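You operate a simulated robot arm through the tools that you are given. There is no shell and no other tool. Be economical: measure what you need, move in short steps, check, and stop when the job is done.

Carry out the task below with a simulated robot arm. There is one attempt and no reset: what you move stays moved.

## Task
Take the gold weight and leave it on top of the silver pulley.

It is judged by the outcome, as a careful person would: the job done as asked, and still so three seconds after it is handed in. It fails if anything else is knocked over, pushed out of place, dropped, spilled or broken.

## Robot
A 7-joint arm with a two-finger parallel gripper, fixed in place. Base frame: the origin is at the foot of the arm, x ahead of it, y to its left, z up; the work surface is at about z = 0. Lengths are in mm, angles in degrees, forces in N, time in s.
With the tool pointing down near the work surface it reaches from about 240 to 620 mm from the base axis. Its first joint turns from -66.0 to 66.0 degrees. Payload 2.6 kg.
The TCP is the grasp point between the finger pads, 30 mm short of the fingertips. In the tool frame z runs along the fingers and y along their closing line. Largest opening 94 mm; finger width 28, thickness 10; the body of the gripper, 50 by 96 mm, starts 55 mm behind the TCP.
Orientation is that of the tool frame in the base frame, as a unit quaternion [x, y, z, w]. With the fingers straight down and closing along the base's y, the tool's x points along the base's -x, its y along +y and its z along -z.

## Interface
- The arm moves only by the tool nudge_tool. Its argument "increments" is a list of rows, each an object of numbers (a shift or turn left out is 0, a gripper value left out holds the last): "tx", "ty", "tz": the shift along the tool's x, y, z in units of 25 mm (1.0 is 25 mm); "wx", "wy", "wz": the turn, a rotation vector about the tool's x, y, z in units of 4 degrees (1.0 is 4 degrees); "jaw": the opening, from 0 (shut) to 1 (fully open). In form: [{"tx": .., "ty": .., "tz": .., "wx": .., "wy": .., "wz": .., "jaw": ..}, ...]. A call has 1 to 20 rows; each row shifts and turns the commanded pose from where the row before left it, along the tool's axes as they then stand. A call with a number of a shift or a turn outside -1 to 1 is refused whole. Each row takes 0.2 s and may step no farther than 50 mm and 8.6 degrees from the row before; otherwise, or with a gripper value out of range, the whole call is refused. Where a pose cannot be reached the arm comes as near as it can. A force on the tool above 40 N (or 10 N above the force at the start of the call, whichever is more), or a blocked arm, ends the call early, and 0.2 s more pass. The fingers move at their own pace (about 72 mm/s each) and stop on an object; they squeeze with about 36 N. The grip force told is the motor's: it shows also when the fingers shut on nothing. Time passes only in rows, and 0.2 s behind the last, so rows that do not move let the fingers close. It gives the time, the measured TCP pose, the force on the tool (base axes), the opening and the grip force at its end, in the units of the frame above (readings bear some noise), and new pictures: "views" is both (left out), scene, wrist or none.
- Cameras (640 x 400 px; columns grow to the right, rows downward): "scene" is fixed at [39.2, 439.1, 569.4]; the picture's right is [-0.73, -0.69, 0.00], its down [-0.41, 0.44, -0.80] and it looks along [0.55, -0.58, -0.60] (base axes); focal length 281 px, centre (320, 200). "wrist" rides on the gripper at [-37, 0, -58] in the tool frame; the picture's right is [0.00, -1.00, 0.00], its down [0.97, 0.00, -0.24] and it looks along [0.24, 0.00, 0.97] (tool axes); focal length 218 px, centre (320, 200).
- point_at(camera, pixels): for up to 12 pixels [column, row] of the newest picture of that camera ("zoom" is the newest enlarged one), the place [x, y, z] in the base frame of the surface seen there, good to about 2 mm, but the place of the scene camera against the robot may be out by one fixed shift of up to 12 mm in any direction. It takes no simulated time.
- inspect(camera, box): a new picture of the part [left, top, right, bottom] of that camera's present view, enlarged. It takes no simulated time.
- hand_in(): hands the job in; it is judged then, once.

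Keep the steps short. Do not move on a guess: measure, check each grasp and each placing, and mend mistakes. In all there are 60 turns and 150 pictures (those below and enlarged ones count). Leave the gripper open and the arm clear of the work at the hand-in unless told otherwise, and finish with a single line.

The tools are called after "Emit:" as a command line: name --argument value ..., lists and objects as JSON in quotes. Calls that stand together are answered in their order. nudge_tool: Moves the arm, as the interface text tells. Its arguments: {"type":"object","properties":{"increments":{"type":"array","items":{"type":"object","properties":{"tx":{"type":"number"},"ty":{"type":"number"},"tz":{"type":"number"},"wx":{"type":"number"},"wy":{"type":"number"},"wz":{"type":"number"},"jaw":{"type":"number"}}}},"views":{"type":"string","enum":["both","scene","wrist","none"]}},"required":["increments"]} The other tools are called the same way: point_at (camera, pixels) gives the place of the surface under pixels of a picture; inspect (camera, box) takes an enlarged picture of a part of a camera's view; hand_in () hands the job in.

At the start:

```text
time_s: 0.0
tool_pos: [392.0, -9.8, 276.3]
ee_rot: [0.0, 1.0, 0.0, 0.0]
force: [0.1, -0.6, 0.0]
opening: 94.3
grip_force: 0.0
```

scene: 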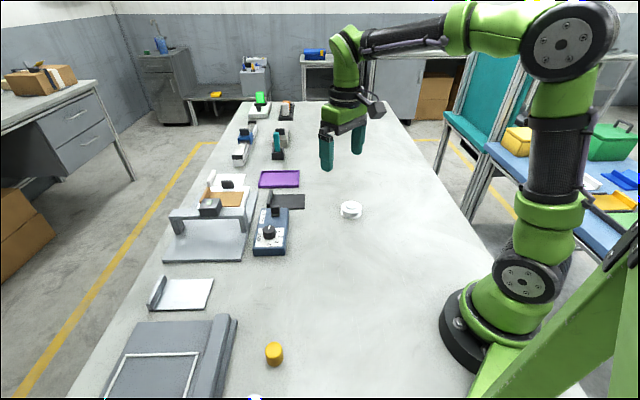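
wrist: 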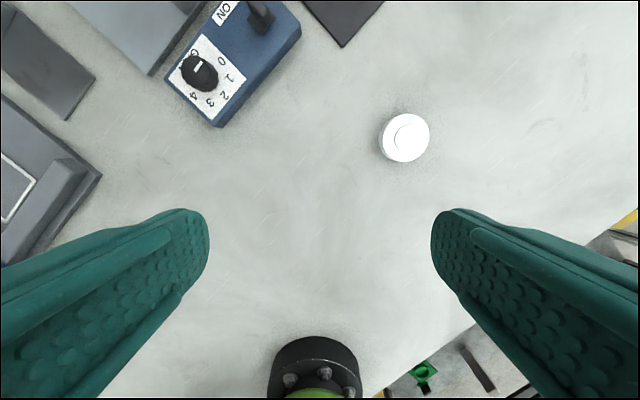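

I see a gold cylinder at about (274,353) in the scene and a white/silver disc at (350,210). I'll enlarge both and measure.

Emit:
inspect --camera "scene" --box '[234, 330, 314, 380]'

Emit:
point_at --camera "scene" --pixels '[[274, 346], [274, 358], [274, 364], [350, 206], [350, 215], [300, 330], [350, 230], [267, 350], [282, 350]]'

Emit:
inspect --camera "scene" --box '[310, 185, 390, 235]'

Emit:
point_at --camera "wrist" --pixels '[[404, 137], [385, 137], [425, 137], [407, 118], [407, 158], [395, 137], [350, 150]]'

```text
8.00 times, centred on (274, 355) of scene
```

zoom: 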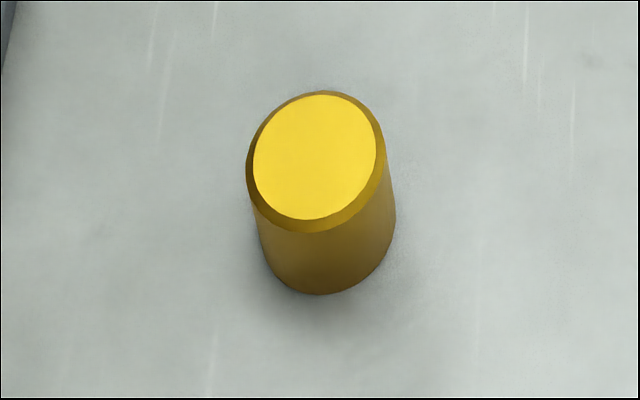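

```text
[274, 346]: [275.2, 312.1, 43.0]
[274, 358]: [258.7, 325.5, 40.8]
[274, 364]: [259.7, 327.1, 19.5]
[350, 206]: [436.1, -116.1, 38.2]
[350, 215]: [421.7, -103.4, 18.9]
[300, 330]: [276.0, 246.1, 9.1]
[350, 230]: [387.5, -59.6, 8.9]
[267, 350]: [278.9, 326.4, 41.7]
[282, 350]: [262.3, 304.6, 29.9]
```

```text
8.00 times, centred on (350, 210) of scene
```

zoom: 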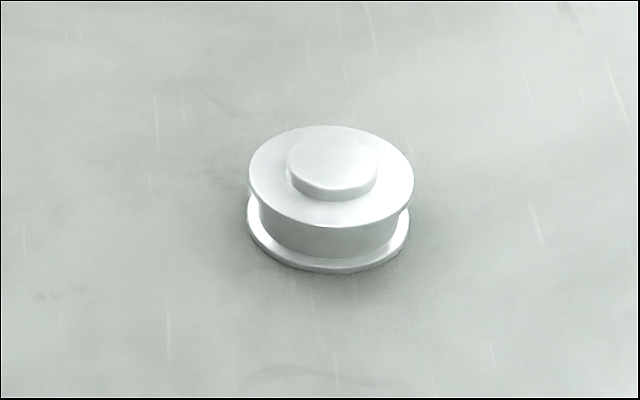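

```text
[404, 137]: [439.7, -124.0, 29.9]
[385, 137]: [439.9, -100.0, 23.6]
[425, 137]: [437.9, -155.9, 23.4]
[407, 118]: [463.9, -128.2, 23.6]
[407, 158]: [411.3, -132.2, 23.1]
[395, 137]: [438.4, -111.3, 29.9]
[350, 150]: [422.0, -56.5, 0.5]
```

The pulley's hub top is at z≈30 by the wrist camera, near (438,-127). The gold weight is near (268,316), top about z 33 once the scene shift is allowed for. I'll move above the weight at height with the jaws open, then measure it with the wrist camera.

Emit:
nudge_tool --increments '[{"tx": 0.38, "ty": 1, "jaw": 1}, {"tx": 0.38, "ty": 1}, {"tx": 0.38, "ty": 1}, {"tx": 0.38, "ty": 1}, {"tx": 0.38, "ty": 1}, {"tx": 0.38, "ty": 1}, {"tx": 0.38, "ty": 1}, {"tx": 0.38, "ty": 1}, {"tx": 0.38, "ty": 1}, {"tx": 0.38, "ty": 1}, {"tx": 0.38, "ty": 1}, {"tx": 0.38, "ty": 1}, {"tx": 0.38, "ty": 1}, {}]'

```text
time_s: 3.0
tool_pos: [268.6, 316.9, 278.8]
ee_rot: [0.001, 1.0, -0.001, 0.0]
force: [0.0, 0.3, -0.5]
opening: 94.1
grip_force: 0.0
```

scene: 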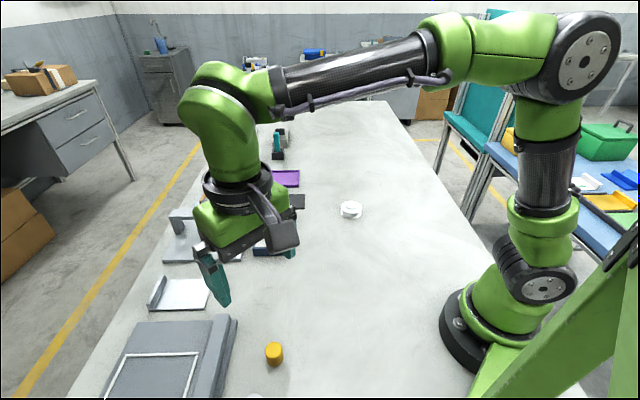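
wrist: 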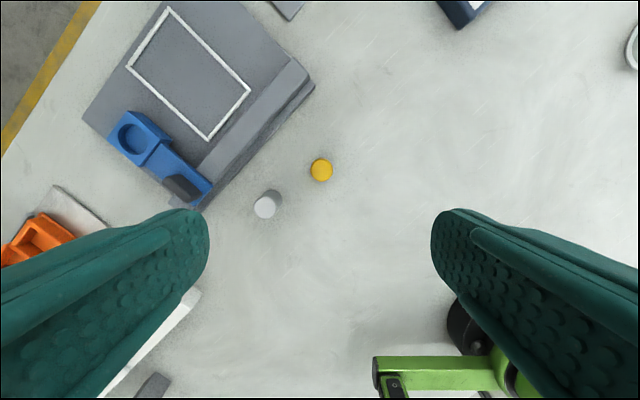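

The wrist view shows the gold weight at (321,170), with a second pale weight close by at (266,205) and the grey device edge beyond. I'll measure them all.

Emit:
inspect --camera "wrist" --box '[230, 130, 390, 230]'

Emit:
point_at --camera "wrist" --pixels '[[321, 170], [313, 170], [330, 170], [321, 162], [321, 179], [265, 207], [256, 208], [275, 207], [265, 216], [272, 195], [310, 85], [240, 180]]'

```text
4.00 times, centred on (310, 180) of wrist
```

zoom: 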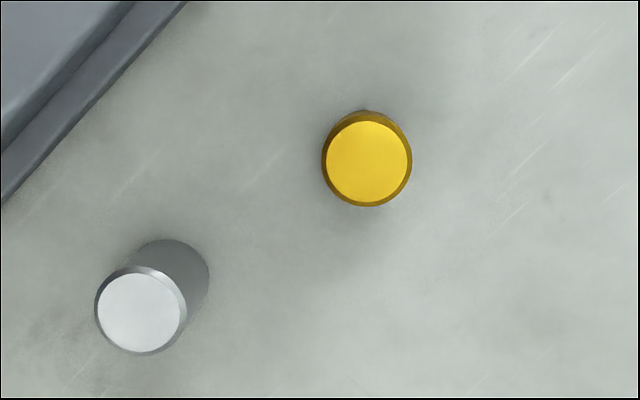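

```text
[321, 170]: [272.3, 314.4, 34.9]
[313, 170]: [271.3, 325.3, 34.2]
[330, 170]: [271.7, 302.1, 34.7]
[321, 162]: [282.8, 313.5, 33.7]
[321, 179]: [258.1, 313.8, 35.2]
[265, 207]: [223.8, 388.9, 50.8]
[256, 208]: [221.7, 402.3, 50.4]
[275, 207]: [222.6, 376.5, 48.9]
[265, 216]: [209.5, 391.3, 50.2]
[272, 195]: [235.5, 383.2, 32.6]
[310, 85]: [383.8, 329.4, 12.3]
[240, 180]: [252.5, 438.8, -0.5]
```

Gold weight: centre (271,314), top z≈34.5, about 30 mm across. The pale weight is at (223,389), so closing along y with a partial opening clears it. I'll centre, narrow the jaws and come down to about z 85 for a check.

Emit:
nudge_tool --increments '[{"tx": -0.1, "ty": -0.12, "jaw": 0.7}, {"tz": 1}, {"tz": 1}, {"tz": 1}, {"tz": 1}, {"tz": 1}, {"tz": 1}, {"tz": 1}, {"tz": 0.75}, {}]'

```text
time_s: 5.2
tool_pos: [268.9, 313.8, 81.6]
ee_rot: [-0.001, 1.0, 0.0, 0.0]
force: [0.1, -0.4, 0.0]
opening: 66.1
grip_force: 0.1
```

scene: 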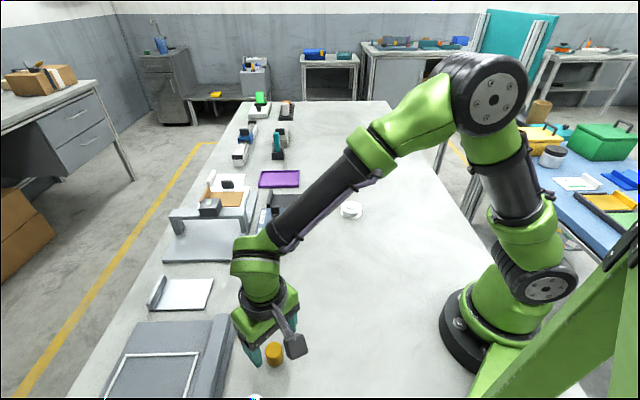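
wrist: 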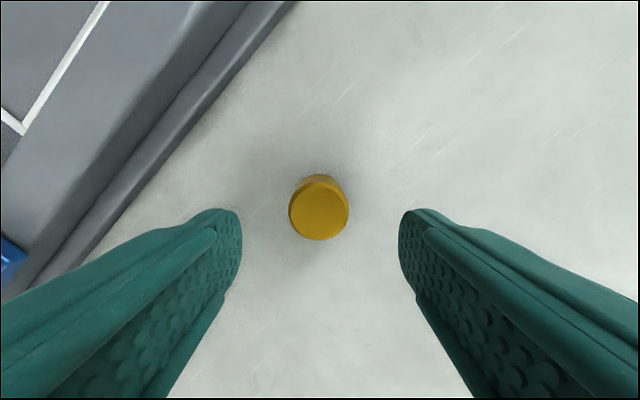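

The weight at (319,212) sits between the fingers. I'll re-measure its top.

Emit:
point_at --camera "wrist" --pixels '[[319, 212], [292, 212], [346, 212], [319, 188], [319, 236], [320, 178], [232, 215], [406, 215]]'

```text
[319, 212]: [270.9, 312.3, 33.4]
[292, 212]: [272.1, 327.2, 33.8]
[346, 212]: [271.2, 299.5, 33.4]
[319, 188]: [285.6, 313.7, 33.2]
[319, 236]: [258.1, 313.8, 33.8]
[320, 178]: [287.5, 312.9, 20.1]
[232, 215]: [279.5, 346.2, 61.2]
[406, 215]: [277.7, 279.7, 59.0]
```

The centre is (272,313.3), so I'll shift 3 mm in x, go down to z≈35.5 and close.

Emit:
nudge_tool --increments '[{"tx": -0.12}, {"tz": 0.6}, {"tz": 0.6}, {"tz": 0.6}, {}, {"jaw": 0}, {}, {}, {}, {}]'

```text
time_s: 7.4
tool_pos: [273.4, 313.0, 38.4]
ee_rot: [0.0, 1.0, 0.0, 0.0]
force: [0.3, 0.1, -0.7]
opening: 31.4
grip_force: 35.9
```

scene: 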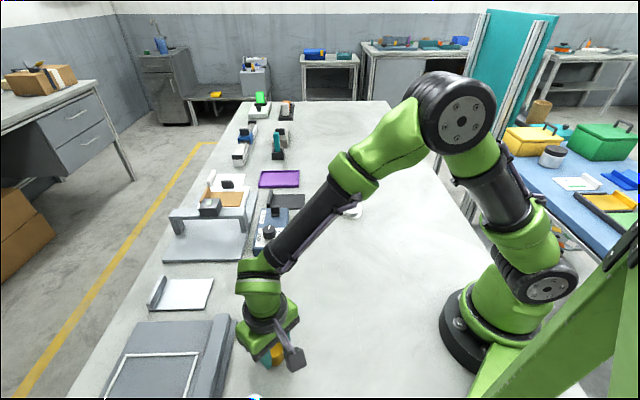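
wrist: 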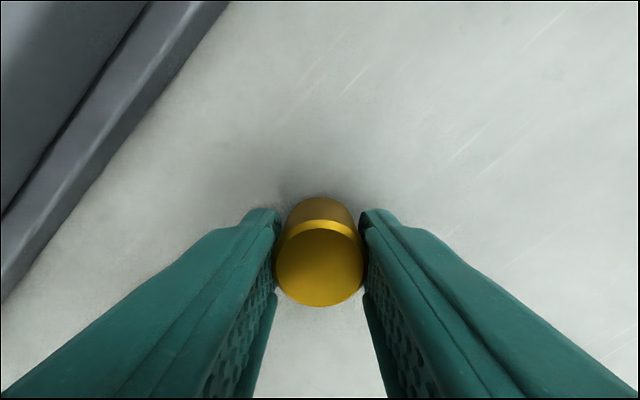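

The grip is firm (31.4 mm opening, 36 N). Next I'll lift straight up and check that the weight comes along.

Emit:
nudge_tool --increments '[{"tz": -0.4}, {"tz": -0.8}, {"tz": -1}, {"tz": -1}, {"tz": -1}, {"tz": -1}, {}]' --views "wrist"

```text
time_s: 9.0
tool_pos: [274.3, 314.2, 165.8]
ee_rot: [0.001, 1.0, 0.0, 0.001]
force: [0.0, -0.4, -1.9]
opening: 31.4
grip_force: 36.2
```

wrist: 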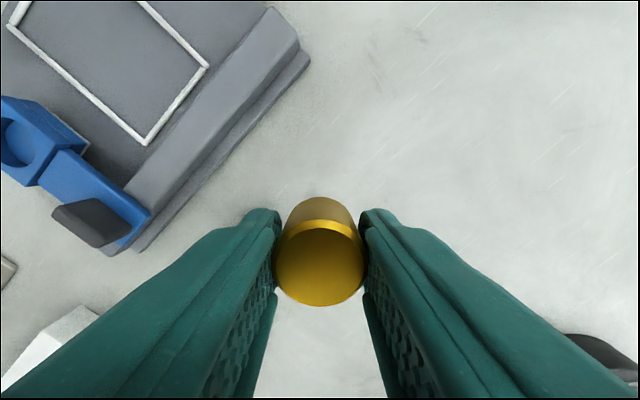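

The weight is held. Next I'll carry it to (390,-127), short of the pulley, so the wrist camera can see the pulley and measure it again.

Emit:
nudge_tool --increments '[{"tx": -0.13, "ty": -0.5}, {"tx": -0.26, "ty": -0.98}, {"tx": -0.26, "ty": -0.98}, {"tx": -0.26, "ty": -0.98}, {"tx": -0.26, "ty": -0.98}, {"tx": -0.26, "ty": -0.98}, {"tx": -0.26, "ty": -0.98}, {"tx": -0.26, "ty": -0.98}, {"tx": -0.26, "ty": -0.98}, {"tx": -0.26, "ty": -0.98}, {"tx": -0.26, "ty": -0.98}, {"tx": -0.26, "ty": -0.98}, {"tx": -0.26, "ty": -0.98}, {"tx": -0.26, "ty": -0.98}, {"tx": -0.26, "ty": -0.98}, {"tx": -0.26, "ty": -0.98}, {"tx": -0.26, "ty": -0.98}, {"tx": -0.26, "ty": -0.98}, {"tx": -0.13, "ty": -0.5}, {}]'

```text
time_s: 13.2
tool_pos: [390.9, -131.5, 167.3]
ee_rot: [0.0, 1.0, 0.0, 0.0]
force: [0.3, -0.3, -2.4]
opening: 31.1
grip_force: 36.0
```

scene: 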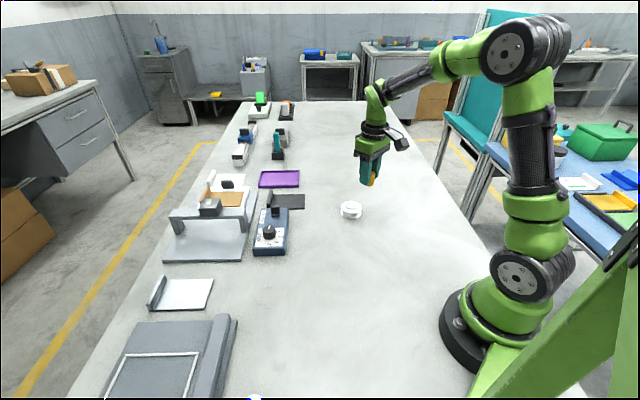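
wrist: 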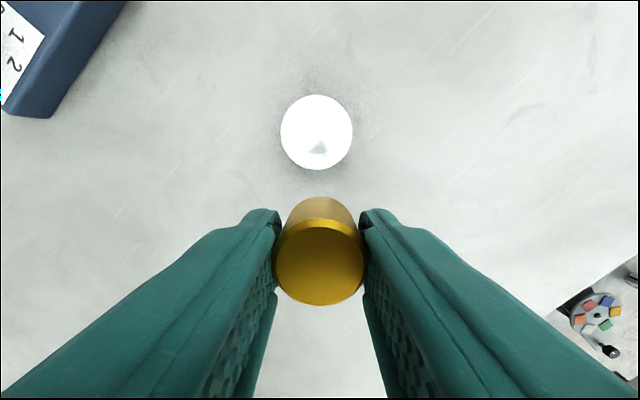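

The pulley is at (316,132). I'll measure its rim and hub, and the held weight too.

Emit:
inspect --camera "wrist" --box '[240, 80, 400, 180]'

Emit:
point_at --camera "wrist" --pixels '[[316, 132], [283, 132], [349, 132], [316, 98], [316, 166], [300, 132], [332, 132], [316, 118], [316, 148], [319, 268], [319, 228], [319, 204]]'

```text
4.00 times, centred on (320, 130) of wrist
```

zoom: 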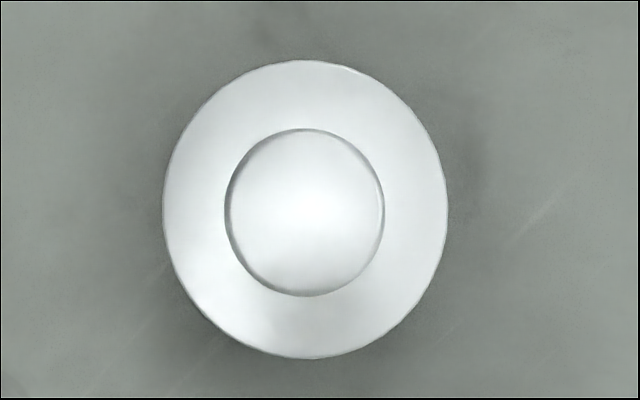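

```text
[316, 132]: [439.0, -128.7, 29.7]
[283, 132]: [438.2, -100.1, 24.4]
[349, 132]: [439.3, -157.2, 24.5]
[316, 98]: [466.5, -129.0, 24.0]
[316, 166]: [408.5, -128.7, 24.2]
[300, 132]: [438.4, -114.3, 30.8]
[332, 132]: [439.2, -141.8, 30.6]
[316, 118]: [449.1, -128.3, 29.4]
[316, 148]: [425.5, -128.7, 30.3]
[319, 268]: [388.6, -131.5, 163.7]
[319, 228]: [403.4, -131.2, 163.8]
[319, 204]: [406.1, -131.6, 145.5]
```

The hub centre is about (438,-128.5) with its top at z≈30. The weight is centred on the TCP, top at 163.8, so its bottom is near z 130. I'll shift +47 in x and +3 in y, then come down 80 mm.

Emit:
nudge_tool --increments '[{"tx": -0.94, "ty": 0.12}, {"tx": -0.94}, {}, {"tz": 0.8}, {"tz": 0.8}, {"tz": 0.8}, {"tz": 0.8}, {}, {}]'

```text
time_s: 15.2
tool_pos: [436.2, -126.8, 87.7]
ee_rot: [0.0, 1.0, 0.001, -0.001]
force: [-0.2, 0.8, -1.8]
opening: 31.4
grip_force: 35.9
```

scene: 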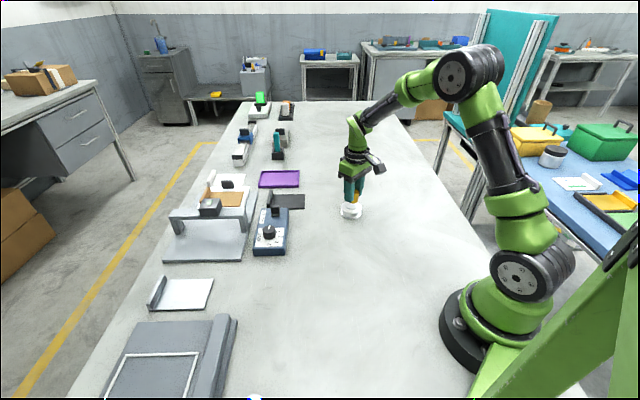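
wrist: 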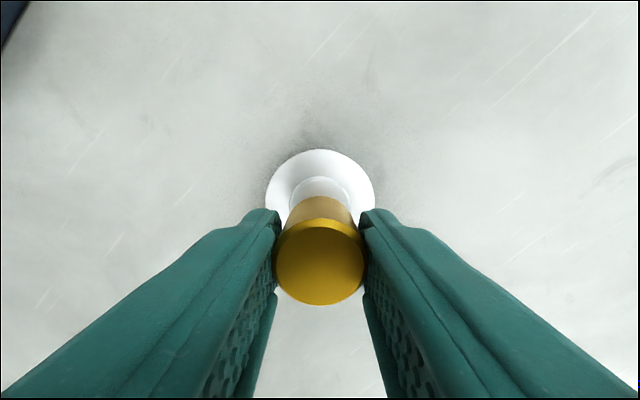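

The wrist picture shows pulley and weight lined up. I'll measure the weight's far wall and the far edges of the pulley and hub to check the alignment.

Emit:
inspect --camera "wrist" --box '[240, 140, 400, 240]'

Emit:
point_at --camera "wrist" --pixels '[[320, 153], [270, 185], [370, 185], [320, 180], [320, 200], [320, 212], [320, 268], [295, 190], [345, 190]]'

```text
4.00 times, centred on (320, 190) of wrist
```

zoom: 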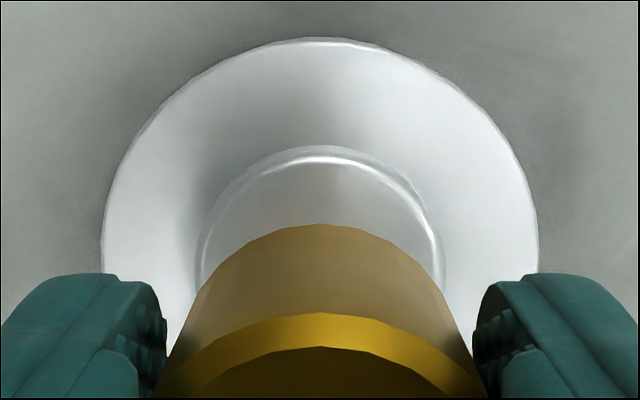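

```text
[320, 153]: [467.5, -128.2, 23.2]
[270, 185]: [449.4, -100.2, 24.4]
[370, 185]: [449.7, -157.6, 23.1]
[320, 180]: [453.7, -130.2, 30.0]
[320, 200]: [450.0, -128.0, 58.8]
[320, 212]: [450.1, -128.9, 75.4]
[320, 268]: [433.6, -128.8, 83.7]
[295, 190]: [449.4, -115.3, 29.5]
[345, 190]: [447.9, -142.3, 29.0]
```

The weight's centre is about 3 mm short in x, and y matches. Its bottom is at z≈49.5 against a hub top of 30. I'll shift +3 in x and lower 15 mm, then creep the rest.

Emit:
nudge_tool --increments '[{"tx": -0.12}, {"tz": 0.3}, {"tz": 0.3}, {}, {}]'

```text
time_s: 16.4
tool_pos: [439.5, -126.9, 70.8]
ee_rot: [0.0, 1.0, 0.0, 0.001]
force: [1.1, 0.3, -2.0]
opening: 31.2
grip_force: 36.2
```

scene: 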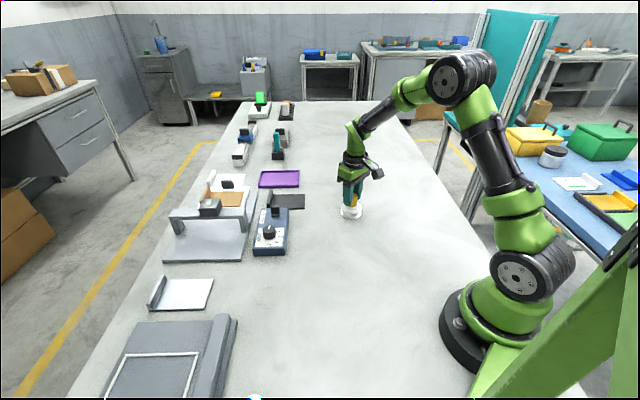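
wrist: 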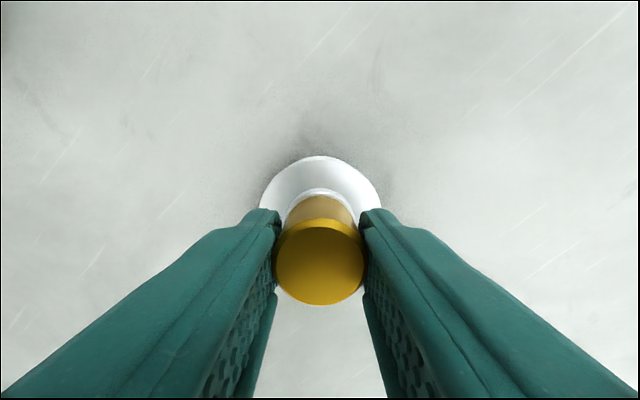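

About 3 mm remain, so I'll creep down 2 mm and read the force.

Emit:
nudge_tool --increments '[{"tz": 0.04}, {"tz": 0.04}, {}, {}]' --views "wrist"

Emit:
inspect --camera "wrist" --box '[240, 140, 400, 240]'

Emit:
inspect --camera "scene" --box '[310, 185, 390, 235]'

```text
time_s: 17.4
tool_pos: [439.3, -127.0, 70.2]
ee_rot: [-0.001, 1.0, 0.001, 0.0]
force: [-0.7, 0.1, -1.7]
opening: 30.9
grip_force: 36.1
```

wrist: 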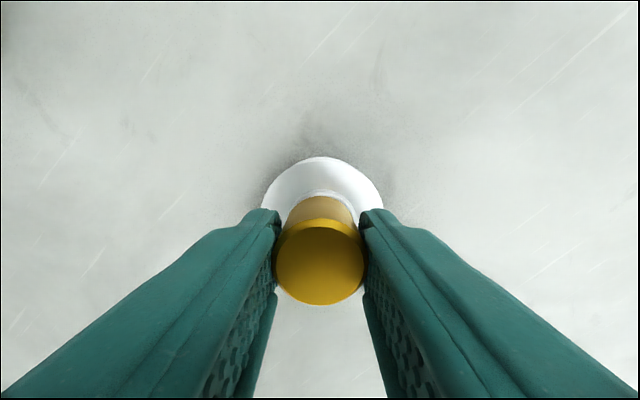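

```text
4.00 times, centred on (320, 190) of wrist
```

zoom: 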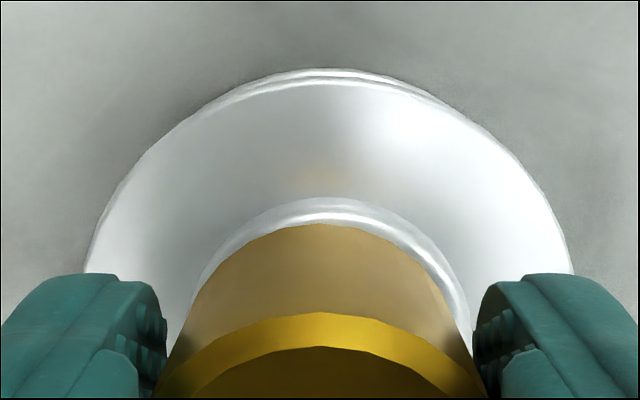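

```text
8.00 times, centred on (350, 210) of scene
```

zoom: 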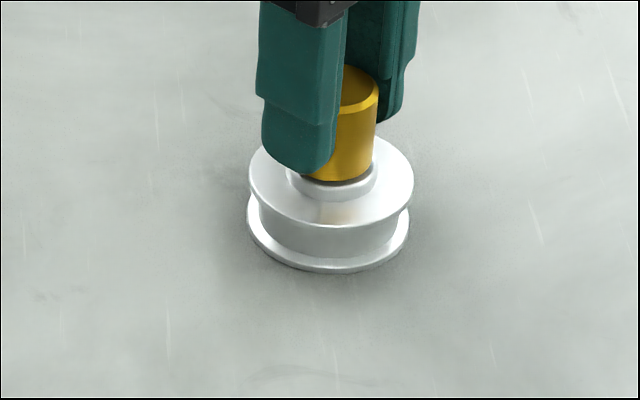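

The weight sits centred within about 1.5 mm, just above the hub, with no contact yet. I'll trim 1 mm in -y and keep creeping.

Emit:
nudge_tool --increments '[{"ty": -0.05}, {"tz": 0.04}, {"tz": 0.03}, {}, {}]' --views "none"

Emit:
inspect --camera "scene" --box '[330, 190, 370, 215]'

```text
time_s: 18.6
tool_pos: [440.2, -127.6, 68.7]
ee_rot: [0.0, 1.0, 0.0, 0.0]
force: [0.2, -0.3, -1.8]
opening: 31.1
grip_force: 35.8
```

```text
16.00 times, centred on (350, 202) of scene
```

zoom: 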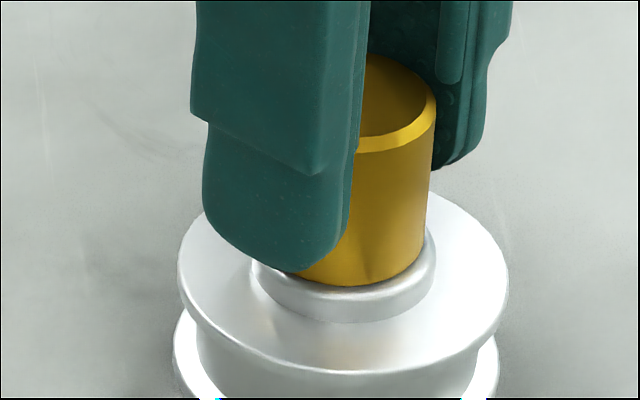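

Almost touching and no contact force yet. I'll creep down in small steps.

Emit:
nudge_tool --increments '[{"tz": 0.03}, {}, {}]' --views "none"

```text
time_s: 19.4
tool_pos: [439.3, -127.3, 67.7]
ee_rot: [-0.001, 1.0, 0.0, -0.001]
force: [-0.5, -0.3, -2.3]
opening: 31.0
grip_force: 36.1
```

Still no contact (-2.3 N is the weight alone). I'll go down another 0.7 mm.

Emit:
nudge_tool --increments '[{"tz": 0.03}, {}, {}]' --views "none"

Emit:
inspect --camera "scene" --box '[330, 190, 370, 215]'

```text
time_s: 20.2
tool_pos: [441.2, -127.2, 68.4]
ee_rot: [0.0, 1.0, 0.0, 0.001]
force: [-3.7, -0.5, 9.5]
opening: 31.0
grip_force: 36.2
```

```text
16.00 times, centred on (350, 202) of scene
```

zoom: 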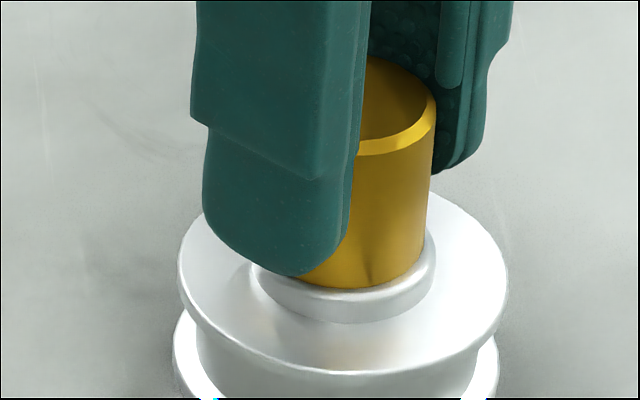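

Contact now: +9.5 N, and the weight is seated on the hub. I'll ease the load slightly, then open a little.

Emit:
nudge_tool --increments '[{"tz": -0.015}, {}, {"jaw": 0.4}, {"jaw": 0.55}, {}, {}]'

Emit:
inspect --camera "scene" --box '[310, 180, 390, 230]'

```text
time_s: 21.6
tool_pos: [439.5, -125.6, 68.9]
ee_rot: [0.0, 1.0, 0.0, 0.0]
force: [0.8, 0.2, 0.2]
opening: 51.9
grip_force: 0.1
```

scene: 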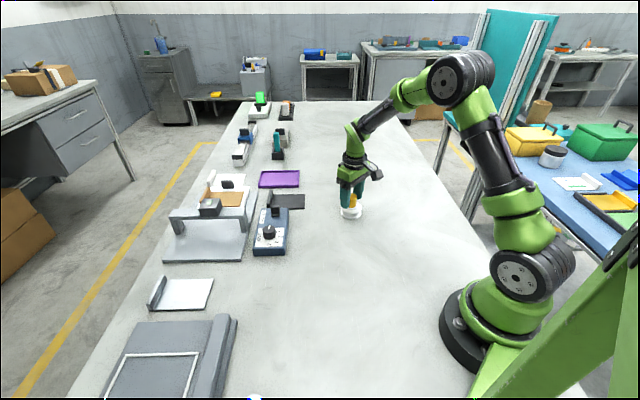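
wrist: 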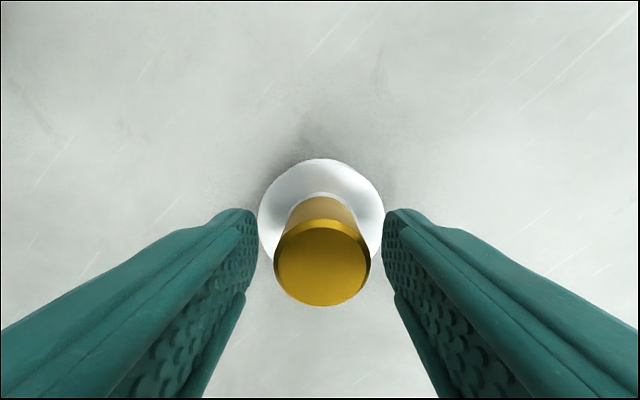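

```text
8.00 times, centred on (350, 205) of scene
```

zoom: 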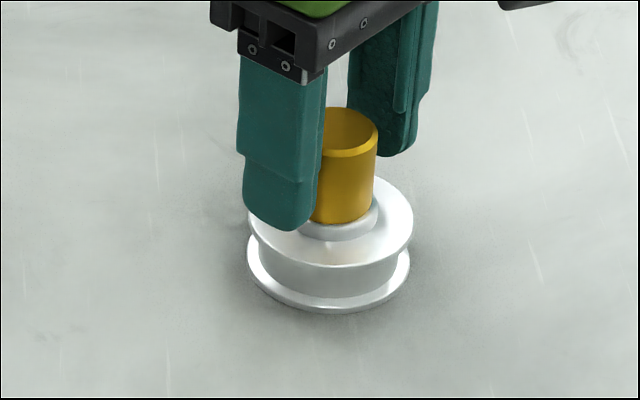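

The weight stands free on the hub with both fingers clear of it. I'll open fully, raise straight up about 150 mm and check.

Emit:
nudge_tool --increments '[{"tz": -0.4}, {"tz": -0.8}, {"tz": -1}, {"tz": -1}, {"tz": -1, "jaw": 1}, {"tz": -1}, {"tz": -1}, {"tx": 1}, {"tx": 1}, {}, {}]'

Emit:
inspect --camera "scene" --box '[310, 180, 390, 230]'

```text
time_s: 24.0
tool_pos: [388.6, -128.2, 223.5]
ee_rot: [0.0, 1.0, 0.0, -0.001]
force: [0.9, -0.1, 0.2]
opening: 94.1
grip_force: 0.1
```

scene: 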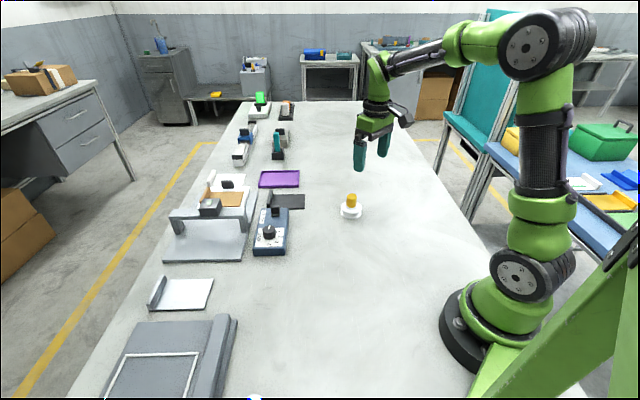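
wrist: 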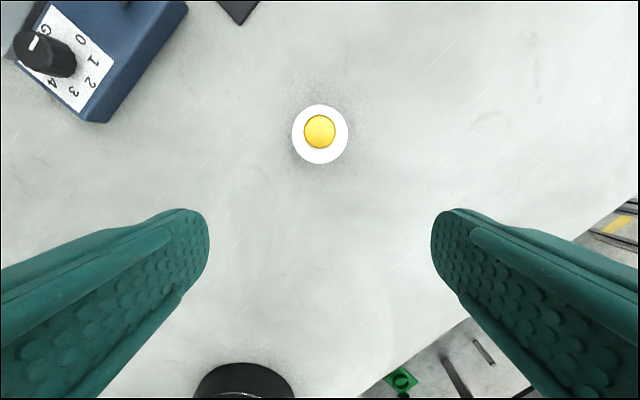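

```text
8.00 times, centred on (350, 205) of scene
```

zoom: 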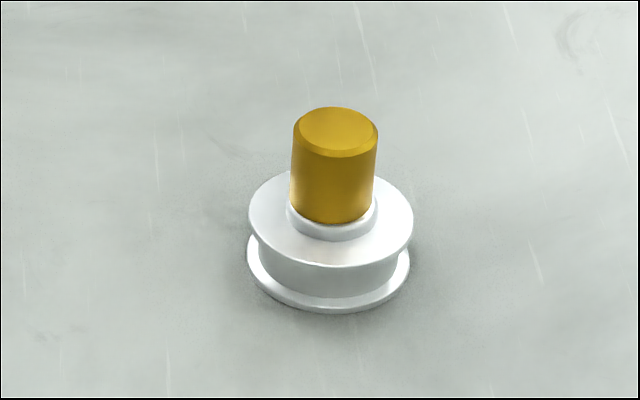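

The gold weight stands upright and centred on the pulley, and the pulley hasn't moved. The gripper is open and the arm is clear, so I'm handing in.

Emit:
hand_in

```text
The job is handed in.
```

The gold weight is standing upright on top of the silver pulley, the pulley is where it was, and the job is handed in.
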